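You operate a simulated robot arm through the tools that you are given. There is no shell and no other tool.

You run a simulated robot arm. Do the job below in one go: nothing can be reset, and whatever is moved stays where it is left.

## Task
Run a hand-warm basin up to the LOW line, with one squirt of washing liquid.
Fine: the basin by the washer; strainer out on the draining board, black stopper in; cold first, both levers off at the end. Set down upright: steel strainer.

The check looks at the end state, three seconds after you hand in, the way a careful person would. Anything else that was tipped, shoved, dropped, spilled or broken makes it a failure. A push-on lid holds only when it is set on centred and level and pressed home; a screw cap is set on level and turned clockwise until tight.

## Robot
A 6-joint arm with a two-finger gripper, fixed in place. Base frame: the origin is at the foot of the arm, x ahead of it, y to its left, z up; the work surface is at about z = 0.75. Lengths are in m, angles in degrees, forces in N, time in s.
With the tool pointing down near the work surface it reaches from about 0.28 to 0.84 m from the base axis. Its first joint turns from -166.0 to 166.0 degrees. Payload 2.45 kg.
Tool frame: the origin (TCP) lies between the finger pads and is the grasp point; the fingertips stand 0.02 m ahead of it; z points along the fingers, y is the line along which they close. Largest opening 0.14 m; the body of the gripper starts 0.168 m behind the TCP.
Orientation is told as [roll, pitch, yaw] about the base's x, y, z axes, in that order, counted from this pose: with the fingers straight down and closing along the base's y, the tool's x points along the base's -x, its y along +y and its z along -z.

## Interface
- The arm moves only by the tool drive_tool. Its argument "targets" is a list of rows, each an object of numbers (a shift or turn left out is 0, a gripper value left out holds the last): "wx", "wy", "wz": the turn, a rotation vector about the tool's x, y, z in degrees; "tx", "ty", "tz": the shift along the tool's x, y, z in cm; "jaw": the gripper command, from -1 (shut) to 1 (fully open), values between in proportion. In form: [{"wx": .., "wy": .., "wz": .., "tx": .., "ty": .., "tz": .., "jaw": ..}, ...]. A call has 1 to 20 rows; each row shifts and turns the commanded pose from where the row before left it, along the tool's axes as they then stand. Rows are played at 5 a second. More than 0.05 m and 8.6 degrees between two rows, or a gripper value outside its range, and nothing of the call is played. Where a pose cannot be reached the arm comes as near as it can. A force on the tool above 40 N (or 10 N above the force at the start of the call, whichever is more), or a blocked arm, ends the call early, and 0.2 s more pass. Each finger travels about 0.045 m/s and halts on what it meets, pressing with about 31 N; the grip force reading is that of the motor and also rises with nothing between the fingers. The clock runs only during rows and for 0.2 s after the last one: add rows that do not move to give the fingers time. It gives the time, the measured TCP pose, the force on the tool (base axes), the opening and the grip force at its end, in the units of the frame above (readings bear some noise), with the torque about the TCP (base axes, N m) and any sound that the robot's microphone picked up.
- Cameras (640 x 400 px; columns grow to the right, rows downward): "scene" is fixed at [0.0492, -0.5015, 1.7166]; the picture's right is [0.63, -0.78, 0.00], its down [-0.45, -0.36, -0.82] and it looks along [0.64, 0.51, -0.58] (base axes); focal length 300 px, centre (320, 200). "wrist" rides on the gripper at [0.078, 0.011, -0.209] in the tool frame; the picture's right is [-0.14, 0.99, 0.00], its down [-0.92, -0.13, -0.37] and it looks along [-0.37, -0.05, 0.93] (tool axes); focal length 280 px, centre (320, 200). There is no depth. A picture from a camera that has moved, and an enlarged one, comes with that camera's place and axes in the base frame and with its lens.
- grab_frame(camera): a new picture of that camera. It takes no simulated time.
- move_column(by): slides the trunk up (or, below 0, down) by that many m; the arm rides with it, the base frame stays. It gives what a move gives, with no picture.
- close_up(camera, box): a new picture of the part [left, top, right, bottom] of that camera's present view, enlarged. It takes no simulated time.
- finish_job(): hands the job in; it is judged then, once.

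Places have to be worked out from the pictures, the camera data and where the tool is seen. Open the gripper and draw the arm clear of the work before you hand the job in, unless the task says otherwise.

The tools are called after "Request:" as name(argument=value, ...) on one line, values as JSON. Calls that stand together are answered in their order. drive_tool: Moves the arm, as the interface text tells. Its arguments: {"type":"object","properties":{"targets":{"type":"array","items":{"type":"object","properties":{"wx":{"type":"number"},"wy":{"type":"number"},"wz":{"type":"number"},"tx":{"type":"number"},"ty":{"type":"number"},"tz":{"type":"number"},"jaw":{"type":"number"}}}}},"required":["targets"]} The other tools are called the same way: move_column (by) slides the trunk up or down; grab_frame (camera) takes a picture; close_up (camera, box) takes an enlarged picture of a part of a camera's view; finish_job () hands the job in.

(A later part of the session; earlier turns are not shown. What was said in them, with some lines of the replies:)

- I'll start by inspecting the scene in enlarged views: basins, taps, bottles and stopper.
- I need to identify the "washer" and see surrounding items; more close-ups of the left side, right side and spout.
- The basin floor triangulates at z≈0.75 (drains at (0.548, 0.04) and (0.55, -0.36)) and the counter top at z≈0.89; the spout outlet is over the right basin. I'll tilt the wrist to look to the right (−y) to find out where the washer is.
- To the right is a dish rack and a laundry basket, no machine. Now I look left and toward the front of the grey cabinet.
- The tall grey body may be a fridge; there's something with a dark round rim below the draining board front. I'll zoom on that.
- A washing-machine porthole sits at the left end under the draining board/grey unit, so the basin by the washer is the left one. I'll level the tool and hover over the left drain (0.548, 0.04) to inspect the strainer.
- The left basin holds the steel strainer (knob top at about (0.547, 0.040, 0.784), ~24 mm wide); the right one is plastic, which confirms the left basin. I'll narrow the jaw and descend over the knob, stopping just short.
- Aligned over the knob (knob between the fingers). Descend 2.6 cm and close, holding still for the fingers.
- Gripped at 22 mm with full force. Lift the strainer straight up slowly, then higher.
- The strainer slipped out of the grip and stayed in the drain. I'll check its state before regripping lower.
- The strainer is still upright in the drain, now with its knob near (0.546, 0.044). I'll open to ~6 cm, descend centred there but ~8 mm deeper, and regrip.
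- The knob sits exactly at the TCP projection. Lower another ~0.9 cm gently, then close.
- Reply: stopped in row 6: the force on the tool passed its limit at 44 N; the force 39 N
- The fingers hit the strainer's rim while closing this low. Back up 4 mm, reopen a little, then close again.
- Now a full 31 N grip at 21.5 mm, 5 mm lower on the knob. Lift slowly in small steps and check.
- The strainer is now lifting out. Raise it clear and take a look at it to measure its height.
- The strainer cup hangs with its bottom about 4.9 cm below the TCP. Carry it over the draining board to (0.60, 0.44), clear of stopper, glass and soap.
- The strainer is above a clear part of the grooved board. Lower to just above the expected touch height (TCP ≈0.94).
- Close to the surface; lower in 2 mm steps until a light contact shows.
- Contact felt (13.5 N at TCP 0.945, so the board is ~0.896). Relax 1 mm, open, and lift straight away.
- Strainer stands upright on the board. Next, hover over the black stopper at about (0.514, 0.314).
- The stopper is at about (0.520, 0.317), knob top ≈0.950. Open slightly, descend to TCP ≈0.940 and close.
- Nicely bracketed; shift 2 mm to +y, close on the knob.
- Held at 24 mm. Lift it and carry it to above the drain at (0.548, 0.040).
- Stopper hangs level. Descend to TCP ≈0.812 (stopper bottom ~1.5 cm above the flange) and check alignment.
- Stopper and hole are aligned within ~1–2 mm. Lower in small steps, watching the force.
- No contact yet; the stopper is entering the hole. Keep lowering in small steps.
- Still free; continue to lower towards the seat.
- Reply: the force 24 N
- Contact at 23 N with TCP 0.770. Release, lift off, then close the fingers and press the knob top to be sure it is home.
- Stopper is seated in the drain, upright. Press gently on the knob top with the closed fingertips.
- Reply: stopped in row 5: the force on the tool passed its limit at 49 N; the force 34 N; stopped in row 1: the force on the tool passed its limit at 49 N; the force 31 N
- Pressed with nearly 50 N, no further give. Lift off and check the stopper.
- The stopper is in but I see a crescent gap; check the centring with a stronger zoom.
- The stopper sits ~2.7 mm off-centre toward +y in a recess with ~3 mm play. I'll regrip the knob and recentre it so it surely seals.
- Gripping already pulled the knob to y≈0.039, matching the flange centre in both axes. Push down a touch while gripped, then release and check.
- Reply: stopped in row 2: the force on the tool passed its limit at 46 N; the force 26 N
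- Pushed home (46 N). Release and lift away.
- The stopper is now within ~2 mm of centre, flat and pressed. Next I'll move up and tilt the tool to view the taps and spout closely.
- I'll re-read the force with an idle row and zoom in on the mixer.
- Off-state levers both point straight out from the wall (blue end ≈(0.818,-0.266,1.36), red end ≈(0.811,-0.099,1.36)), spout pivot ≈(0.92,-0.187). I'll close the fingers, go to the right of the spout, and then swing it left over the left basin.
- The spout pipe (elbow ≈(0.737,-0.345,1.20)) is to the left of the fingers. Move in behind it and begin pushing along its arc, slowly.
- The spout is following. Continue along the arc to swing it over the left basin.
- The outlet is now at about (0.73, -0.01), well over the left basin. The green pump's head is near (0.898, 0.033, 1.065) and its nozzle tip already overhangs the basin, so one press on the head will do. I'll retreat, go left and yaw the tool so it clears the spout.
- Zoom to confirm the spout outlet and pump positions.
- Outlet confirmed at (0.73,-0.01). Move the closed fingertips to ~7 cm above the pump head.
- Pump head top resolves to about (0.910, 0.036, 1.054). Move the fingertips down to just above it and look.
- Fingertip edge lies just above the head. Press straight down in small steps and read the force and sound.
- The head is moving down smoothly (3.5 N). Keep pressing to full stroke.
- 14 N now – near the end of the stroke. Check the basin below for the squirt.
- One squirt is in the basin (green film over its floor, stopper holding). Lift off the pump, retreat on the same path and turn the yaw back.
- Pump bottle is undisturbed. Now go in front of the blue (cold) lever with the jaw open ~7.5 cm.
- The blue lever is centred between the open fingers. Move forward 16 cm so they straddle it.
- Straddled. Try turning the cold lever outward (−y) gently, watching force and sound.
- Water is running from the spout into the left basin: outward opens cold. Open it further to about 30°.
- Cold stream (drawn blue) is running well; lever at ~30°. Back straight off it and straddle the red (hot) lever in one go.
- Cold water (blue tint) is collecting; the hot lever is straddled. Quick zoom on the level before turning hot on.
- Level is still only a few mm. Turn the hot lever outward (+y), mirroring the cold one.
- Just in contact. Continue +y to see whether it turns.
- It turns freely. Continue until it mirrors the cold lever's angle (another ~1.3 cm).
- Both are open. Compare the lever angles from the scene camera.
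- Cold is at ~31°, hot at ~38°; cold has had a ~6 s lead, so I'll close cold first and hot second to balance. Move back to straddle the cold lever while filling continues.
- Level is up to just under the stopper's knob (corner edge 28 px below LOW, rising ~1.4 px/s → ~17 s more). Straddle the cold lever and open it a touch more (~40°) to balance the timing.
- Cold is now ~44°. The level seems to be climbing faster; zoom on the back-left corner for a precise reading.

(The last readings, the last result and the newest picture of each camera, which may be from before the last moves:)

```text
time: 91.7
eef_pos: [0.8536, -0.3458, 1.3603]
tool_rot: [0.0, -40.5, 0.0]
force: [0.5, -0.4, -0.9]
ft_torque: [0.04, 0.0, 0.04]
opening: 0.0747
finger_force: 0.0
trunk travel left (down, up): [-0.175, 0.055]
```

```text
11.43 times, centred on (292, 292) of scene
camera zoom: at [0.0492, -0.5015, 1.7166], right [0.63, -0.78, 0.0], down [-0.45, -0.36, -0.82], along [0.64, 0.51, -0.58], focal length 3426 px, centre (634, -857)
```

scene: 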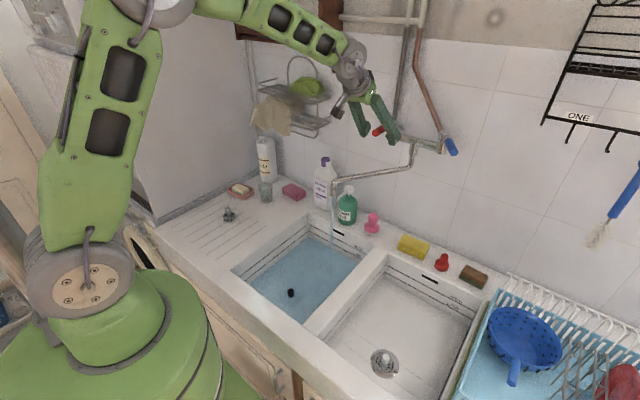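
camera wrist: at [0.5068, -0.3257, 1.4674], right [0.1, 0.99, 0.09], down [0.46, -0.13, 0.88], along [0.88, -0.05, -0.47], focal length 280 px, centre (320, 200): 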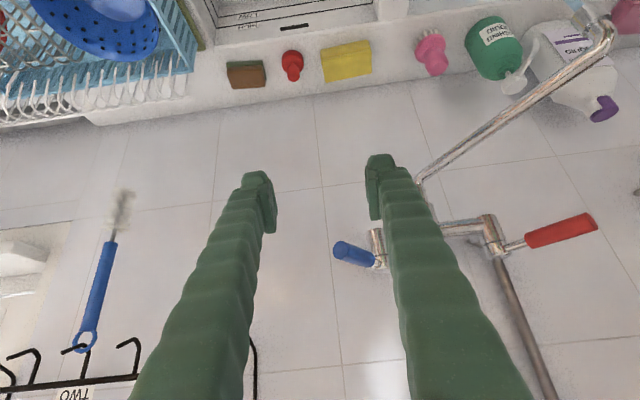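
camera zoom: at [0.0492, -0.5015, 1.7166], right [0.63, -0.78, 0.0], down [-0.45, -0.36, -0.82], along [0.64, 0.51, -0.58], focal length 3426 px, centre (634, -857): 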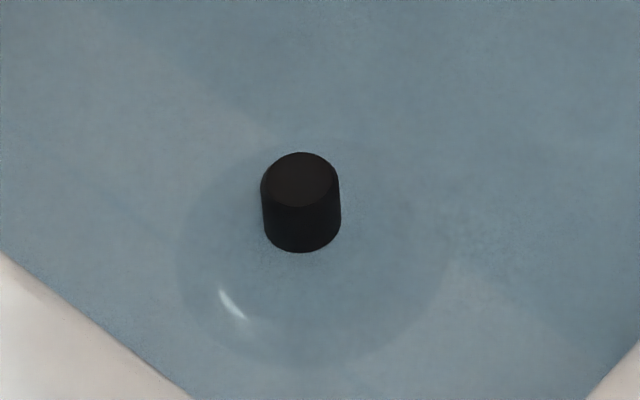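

Corner reading: water 51 px below LOW at this zoom (~25 mm to go, ~13 mm deep). Hold here ~3 s while both run, then re-measure the rate.

Request:
drive_tool(targets=[{}, {}, {}, {}, {}, {}, {}, {}, {}, {}, {}, {}, {}, {}, {}])

Request:
close_up(camera="scene", box=[294, 215, 326, 245])

Request:
grab_frame(camera="scene")

```text
time: 94.8
eef_pos: [0.8529, -0.3438, 1.3606]
tool_rot: [0.0, -40.5, -0.1]
force: [0.5, 0.3, 0.0]
ft_torque: [-0.02, -0.01, 0.01]
opening: 0.0748
finger_force: 0.1
trunk travel left (down, up): [-0.175, 0.055]
```

```text
13.33 times, centred on (310, 230) of scene
camera zoom: at [0.0492, -0.5015, 1.7166], right [0.63, -0.78, 0.0], down [-0.45, -0.36, -0.82], along [0.64, 0.51, -0.58], focal length 3997 px, centre (453, -200)
```

zoom: 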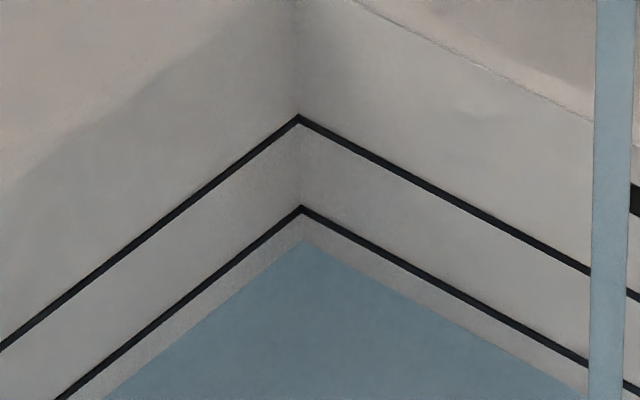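

```text
taken
```

scene: 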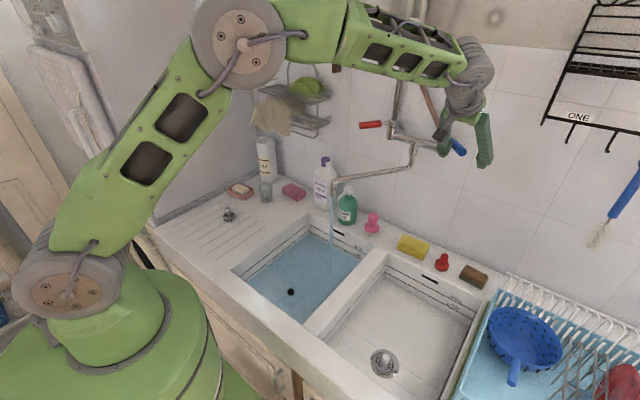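

Rate ≈6.5 px/s with 31 px to go to LOW. To balance the mix, wait 1.4 s more and then swing the cold lever back to straight-out (off).

Request:
drive_tool(targets=[{}, {}, {}, {}, {}, {}, {}, {"ty": 1.5}, {"ty": 1.5}, {"ty": 1.3}, {"ty": 1.3}, {"ty": 1.3}, {"ty": 1.2}, {"ty": 1.1}, {"ty": 0.9}, {"ty": 0.5}])

Request:
close_up(camera="wrist", box=[220, 120, 420, 260])

Request:
close_up(camera="scene", box=[294, 215, 326, 245])

Request:
grab_frame(camera="wrist")

```text
time: 98.2
eef_pos: [0.853, -0.2411, 1.3592]
tool_rot: [0.1, -40.6, -0.1]
force: [1.1, 0.4, 0.7]
ft_torque: [0.01, -0.02, -0.01]
opening: 0.0753
finger_force: 0.5
trunk travel left (down, up): [-0.175, 0.055]
```

```text
2.86 times, centred on (320, 190) of wrist
camera zoom: at [0.6574, -0.2309, 1.4698], right [0.1, 0.99, 0.09], down [0.46, -0.13, 0.88], along [0.88, -0.05, -0.47], focal length 801 px, centre (320, 229)
```

zoom: 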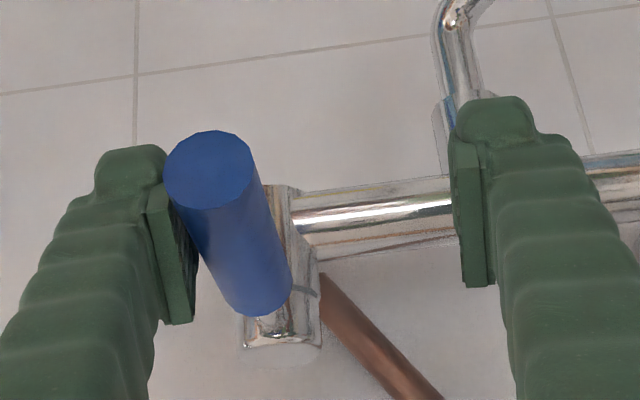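

```text
13.33 times, centred on (310, 230) of scene
camera zoom: at [0.0492, -0.5015, 1.7166], right [0.63, -0.78, 0.0], down [-0.45, -0.36, -0.82], along [0.64, 0.51, -0.58], focal length 3997 px, centre (453, -200)
```

zoom: 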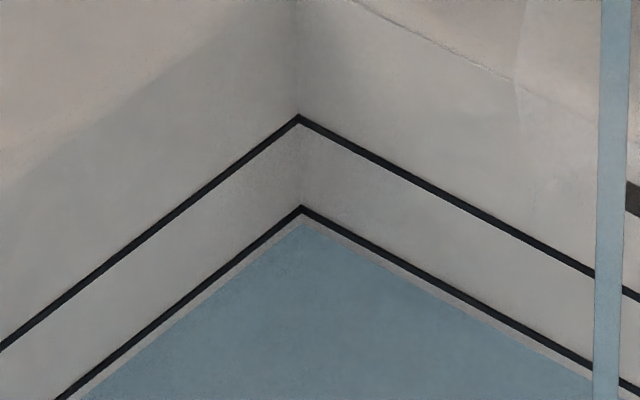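

```text
taken
camera wrist: at [0.6574, -0.2309, 1.4698], right [0.1, 0.99, 0.09], down [0.46, -0.13, 0.88], along [0.88, -0.05, -0.47], focal length 280 px, centre (320, 200)
```

wrist: 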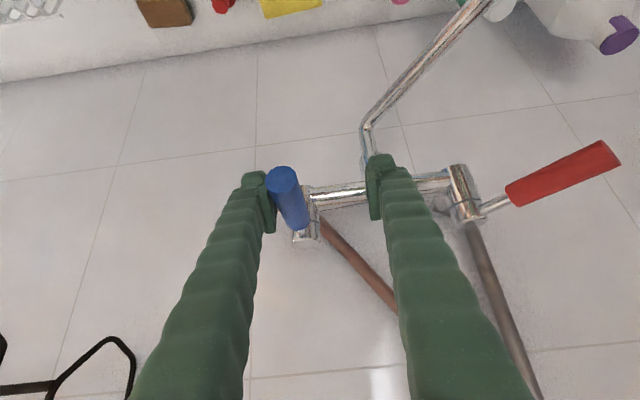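

Cold lever is back to ~0°, level 13 px (~6 mm) below LOW. Nudge the cold lever against its stop to be sure it is off.

Request:
drive_tool(targets=[{"ty": 0.4}, {"ty": 0.3}])

Request:
close_up(camera="wrist", box=[220, 120, 420, 260])

Request:
close_up(camera="scene", box=[294, 175, 326, 245])

```text
time: 98.8
eef_pos: [0.853, -0.2366, 1.3616]
tool_rot: [0.0, -40.6, -0.2]
force: [4.5, -13.1, 2.7]
ft_torque: [-0.05, -0.01, 0.56]
opening: 0.0827
finger_force: 5.6
trunk travel left (down, up): [-0.175, 0.055]
```

```text
2.86 times, centred on (320, 190) of wrist
camera zoom: at [0.6574, -0.2262, 1.4691], right [0.11, 0.99, 0.09], down [0.46, -0.13, 0.88], along [0.88, -0.05, -0.47], focal length 801 px, centre (320, 229)
```

zoom: 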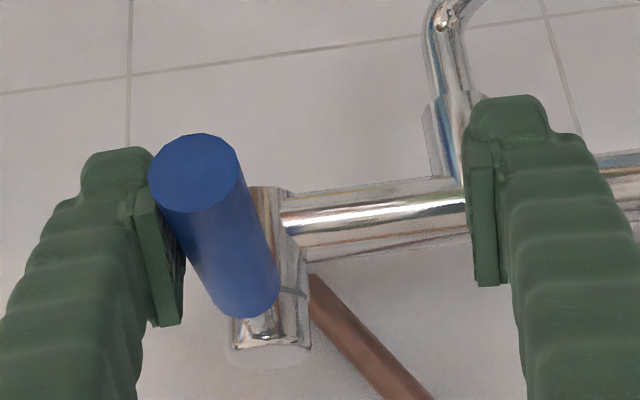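

```text
5.71 times, centred on (310, 210) of scene
camera zoom: at [0.0492, -0.5015, 1.7166], right [0.63, -0.78, 0.0], down [-0.45, -0.36, -0.82], along [0.64, 0.51, -0.58], focal length 1713 px, centre (377, 143)
```

zoom: 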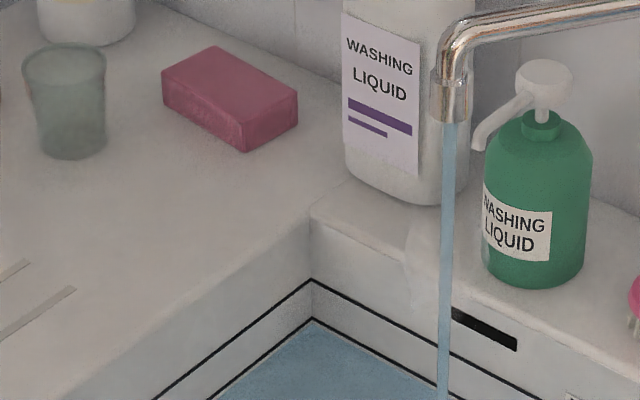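

Cold lever is hard against its off stop (13 N). Now go and straddle the hot lever.

Request:
drive_tool(targets=[{"tx": 3.15, "tz": -2.69, "ty": -0.5}, {"tx": 3.15, "tz": -2.69}, {"ty": 4.4}, {"ty": 4.4}, {"ty": 4.4}, {"ty": 4.4}, {"ty": 4.5}, {"tx": -3.0, "tz": 2.56}, {"tx": -3.0, "tz": 2.56}])

Request:
close_up(camera="wrist", box=[220, 120, 420, 260])

Request:
close_up(camera="scene", box=[294, 215, 326, 245])

```text
time: 100.8
eef_pos: [0.8508, -0.0162, 1.356]
tool_rot: [0.1, -40.5, 0.0]
force: [-0.4, -0.8, 0.8]
ft_torque: [-0.01, 0.05, -0.03]
opening: 0.0748
finger_force: 0.0
trunk travel left (down, up): [-0.175, 0.055]
```

```text
2.86 times, centred on (320, 190) of wrist
camera zoom: at [0.6569, -0.0059, 1.4653], right [0.1, 0.99, 0.09], down [0.46, -0.13, 0.88], along [0.88, -0.05, -0.47], focal length 801 px, centre (320, 229)
```

zoom: 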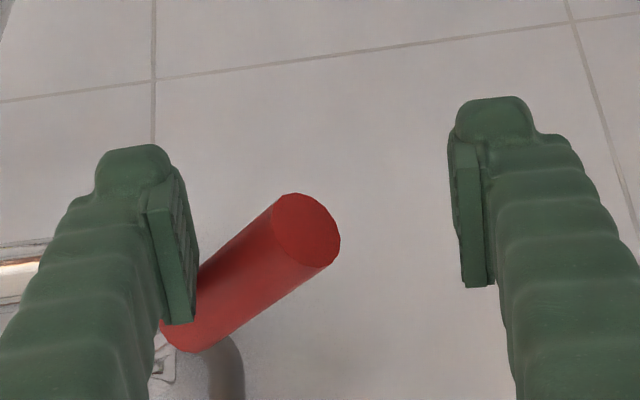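

```text
13.33 times, centred on (310, 230) of scene
camera zoom: at [0.0492, -0.5015, 1.7166], right [0.63, -0.78, 0.0], down [-0.45, -0.36, -0.82], along [0.64, 0.51, -0.58], focal length 3997 px, centre (453, -200)
```

zoom: 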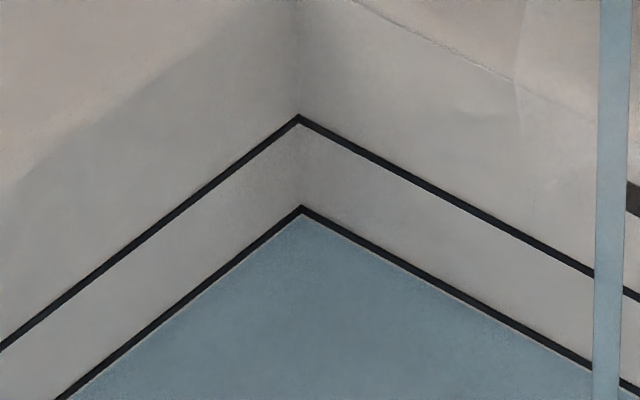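

Level is touching the bottom edge of the LOW line. Wait one more second, then close the hot lever by swinging it back −y to straight-out.

Request:
drive_tool(targets=[{}, {}, {}, {}, {"ty": -1.8}, {"ty": -1.8}, {"ty": -1.3}, {"ty": -1.3}, {"ty": -1.3}, {"ty": -1.3}, {"ty": -1.1}, {"ty": -0.6}, {"ty": -0.3}])

Request:
close_up(camera="wrist", box=[220, 120, 420, 260])

Request:
close_up(camera="scene", box=[294, 215, 326, 245])

Request:
grab_frame(camera="scene")

```text
time: 103.7
eef_pos: [0.8483, -0.1222, 1.3596]
tool_rot: [-0.1, -40.5, 0.1]
force: [0.6, 10.4, 0.6]
ft_torque: [-0.04, 0.07, -0.27]
opening: 0.081
finger_force: 4.4
trunk travel left (down, up): [-0.175, 0.055]
```

```text
2.86 times, centred on (320, 190) of wrist
camera zoom: at [0.6528, -0.1127, 1.4689], right [0.1, 0.99, 0.09], down [0.46, -0.13, 0.88], along [0.88, -0.05, -0.47], focal length 801 px, centre (320, 229)
```

zoom: 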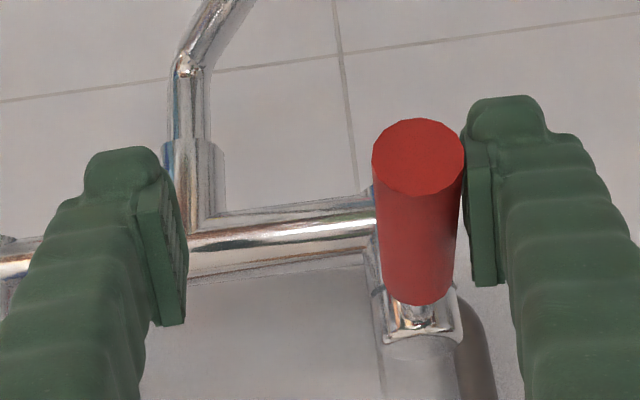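

```text
13.33 times, centred on (310, 230) of scene
camera zoom: at [0.0492, -0.5015, 1.7166], right [0.63, -0.78, 0.0], down [-0.45, -0.36, -0.82], along [0.64, 0.51, -0.58], focal length 3997 px, centre (453, -200)
```

zoom: 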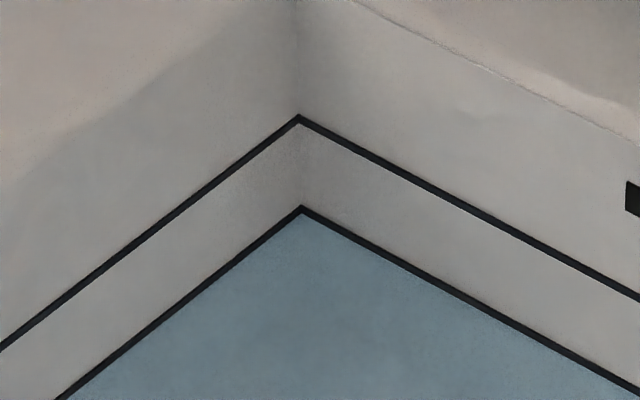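

```text
taken
```

scene: 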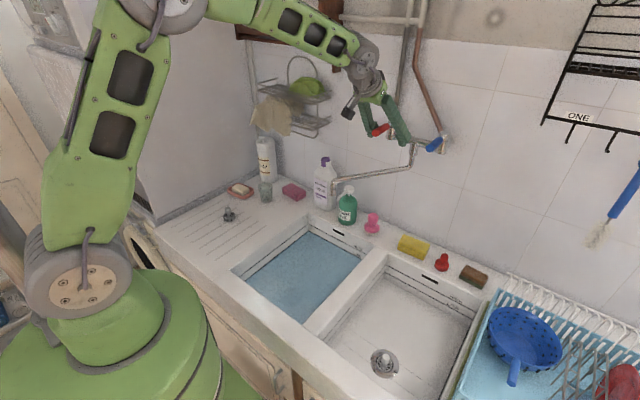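

Stream has stopped, the hot lever is at its off stop (10 N), and the water meets the LOW line. Back off and draw the arm clear, then check for leaks.

Request:
drive_tool(targets=[{"ty": 0.5}, {"tx": 2.81, "tz": -2.4}, {"tx": 2.81, "tz": -2.4}, {"tx": 2.81, "tz": -2.4}, {"tx": 2.81, "tz": -2.4}, {"tx": 2.81, "tz": -2.4}, {"tx": 2.81, "tz": -2.4}, {"ty": 4}, {"ty": 4}, {"ty": 4}, {"ty": 4}, {"ty": 4}, {"ty": 4}, {"jaw": 0.8}, {}, {}])

Request:
grab_frame(camera="scene")

Request:
close_up(camera="scene", box=[294, 215, 326, 245])

Request:
close_up(camera="scene", box=[365, 100, 465, 170])

Request:
close_up(camera="scene", box=[200, 170, 400, 320])

Request:
grab_frame(camera="wrist")

```text
time: 107.0
eef_pos: [0.6267, 0.1204, 1.3586]
tool_rot: [0.0, -40.5, 0.0]
force: [-0.6, 0.1, -0.5]
ft_torque: [-0.02, 0.0, 0.02]
opening: 0.126
finger_force: 0.1
trunk travel left (down, up): [-0.175, 0.055]
```

```text
taken
```

scene: 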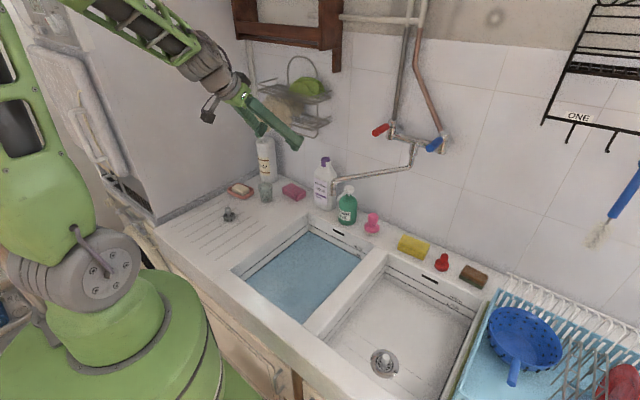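

```text
13.33 times, centred on (310, 230) of scene
camera zoom: at [0.0492, -0.5015, 1.7166], right [0.63, -0.78, 0.0], down [-0.45, -0.36, -0.82], along [0.64, 0.51, -0.58], focal length 3997 px, centre (453, -200)
```

zoom: 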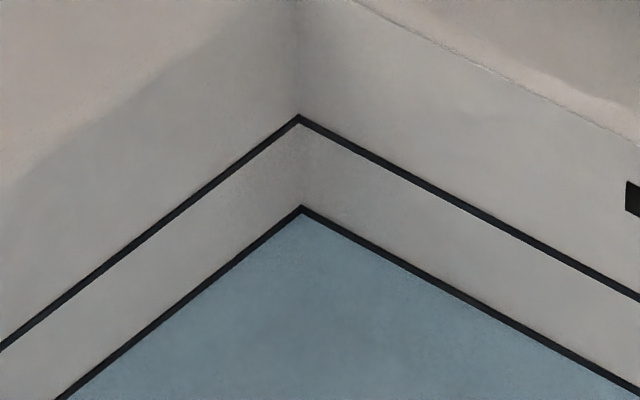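

```text
5.71 times, centred on (415, 135) of scene
camera zoom: at [0.0492, -0.5015, 1.7166], right [0.63, -0.78, 0.0], down [-0.45, -0.36, -0.82], along [0.64, 0.51, -0.58], focal length 1713 px, centre (-223, 571)
```

zoom: 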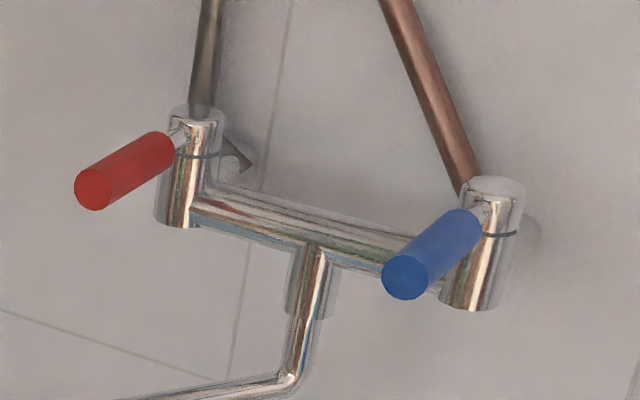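

```text
2.67 times, centred on (300, 245) of scene
camera zoom: at [0.0492, -0.5015, 1.7166], right [0.63, -0.78, 0.0], down [-0.45, -0.36, -0.82], along [0.64, 0.51, -0.58], focal length 799 px, centre (373, 80)
```

zoom: 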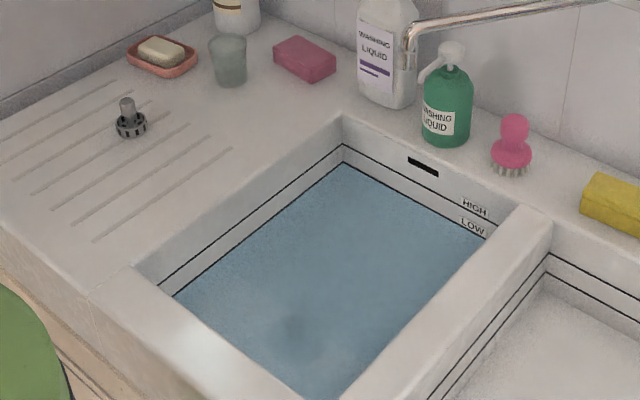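

```text
taken
camera wrist: at [0.4312, 0.1306, 1.4683], right [0.1, 0.99, 0.09], down [0.46, -0.13, 0.88], along [0.88, -0.05, -0.47], focal length 280 px, centre (320, 200)
```

wrist: 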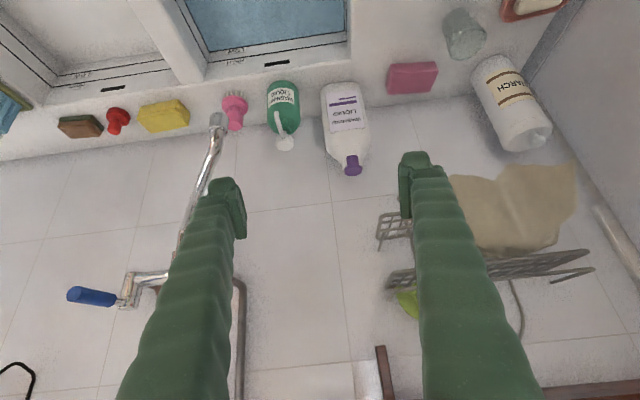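

Both levers look exactly as at the start, nothing else has moved, and the level is holding. Return the arm to its raised starting pose and re-check the level for any slow leak.

Request:
drive_tool(targets=[{"tz": -4}, {"tz": -4}, {"tz": -4}, {"wy": 8}, {"wy": 8}, {"wy": 8}, {"wy": 8}, {"wy": 8}, {"tz": -3, "jaw": 1}, {}, {}, {}, {}, {}, {}, {}, {}, {}, {}, {}])

Request:
close_up(camera="scene", box=[294, 215, 326, 245])

Request:
grab_frame(camera="scene")

Request:
grab_frame(camera="wrist")

Request:
close_up(camera="scene", box=[350, 230, 390, 260])

```text
time: 111.2
eef_pos: [0.5479, 0.1189, 1.4809]
tool_rot: [0.0, -0.5, 0.1]
force: [-0.7, -0.3, 0.6]
ft_torque: [0.02, 0.0, 0.01]
opening: 0.14
finger_force: 0.1
trunk travel left (down, up): [-0.175, 0.055]
```

```text
13.33 times, centred on (310, 230) of scene
camera zoom: at [0.0492, -0.5015, 1.7166], right [0.63, -0.78, 0.0], down [-0.45, -0.36, -0.82], along [0.64, 0.51, -0.58], focal length 3997 px, centre (453, -200)
```

zoom: 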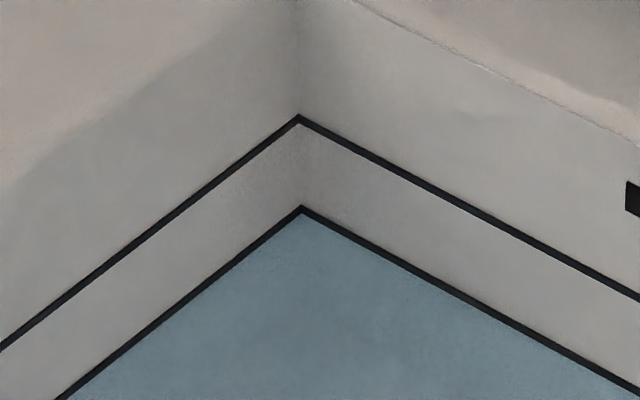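

```text
taken
```

scene: 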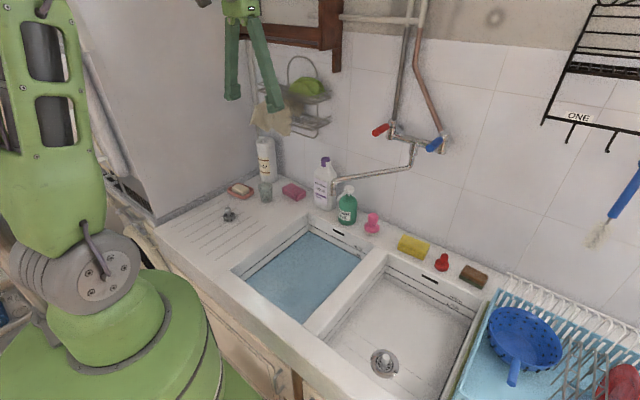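

```text
taken
camera wrist: at [0.4681, 0.1296, 1.6897], right [0.14, 0.99, 0.0], down [0.92, -0.13, 0.38], along [0.37, -0.05, -0.93], focal length 280 px, centre (320, 200)
```

wrist: 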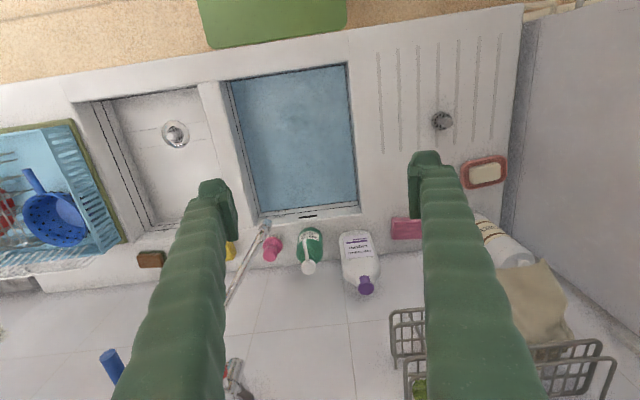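

```text
13.33 times, centred on (370, 245) of scene
camera zoom: at [0.0492, -0.5015, 1.7166], right [0.63, -0.78, 0.0], down [-0.45, -0.36, -0.82], along [0.64, 0.51, -0.58], focal length 3997 px, centre (-347, -400)
```

zoom: 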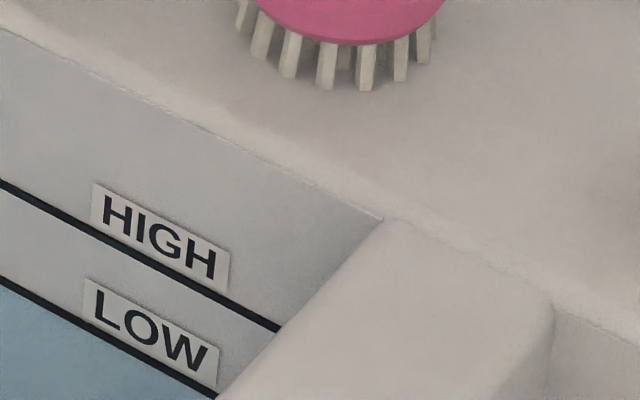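

The level has held for 8 s at the LOW line, so the stopper is sealing. Both levers are off, the strainer is upright on the draining board, the bottles and other items are untouched, and the gripper is open with the arm clear. Handing in.

Request:
finish_job()

```text
The job is handed in.
```

The left basin, the one by the washer, is filled to the LOW line with one squirt of washing liquid in it, and I've handed the job in. I couldn't measure the temperature. I ran roughly equal amounts of hot and cold, judged from lever angles and run times, so hand-warm is an estimate.

- **Strainer and stopper:** the steel strainer stands upright on the draining board. It slipped once on the first lift but stayed upright in the drain. The black stopper is pressed home, about 2 mm off centre in the drain. The water level held steady for 8 seconds after filling.
- **Water:** I opened cold first, then hot. Both levers ended against their off stops and the stream has stopped. The surface meets the lower edge of the LOW line, perhaps 1–2 mm below its middle.
- **Spout:** it started over the right basin, so I swung it over the left one and left it there.
- **Washing liquid:** one press of the green pump bottle, which stayed in its place.

In the last pictures nothing else had been tipped, moved or spilled. The gripper is open and the arm is clear of the work.
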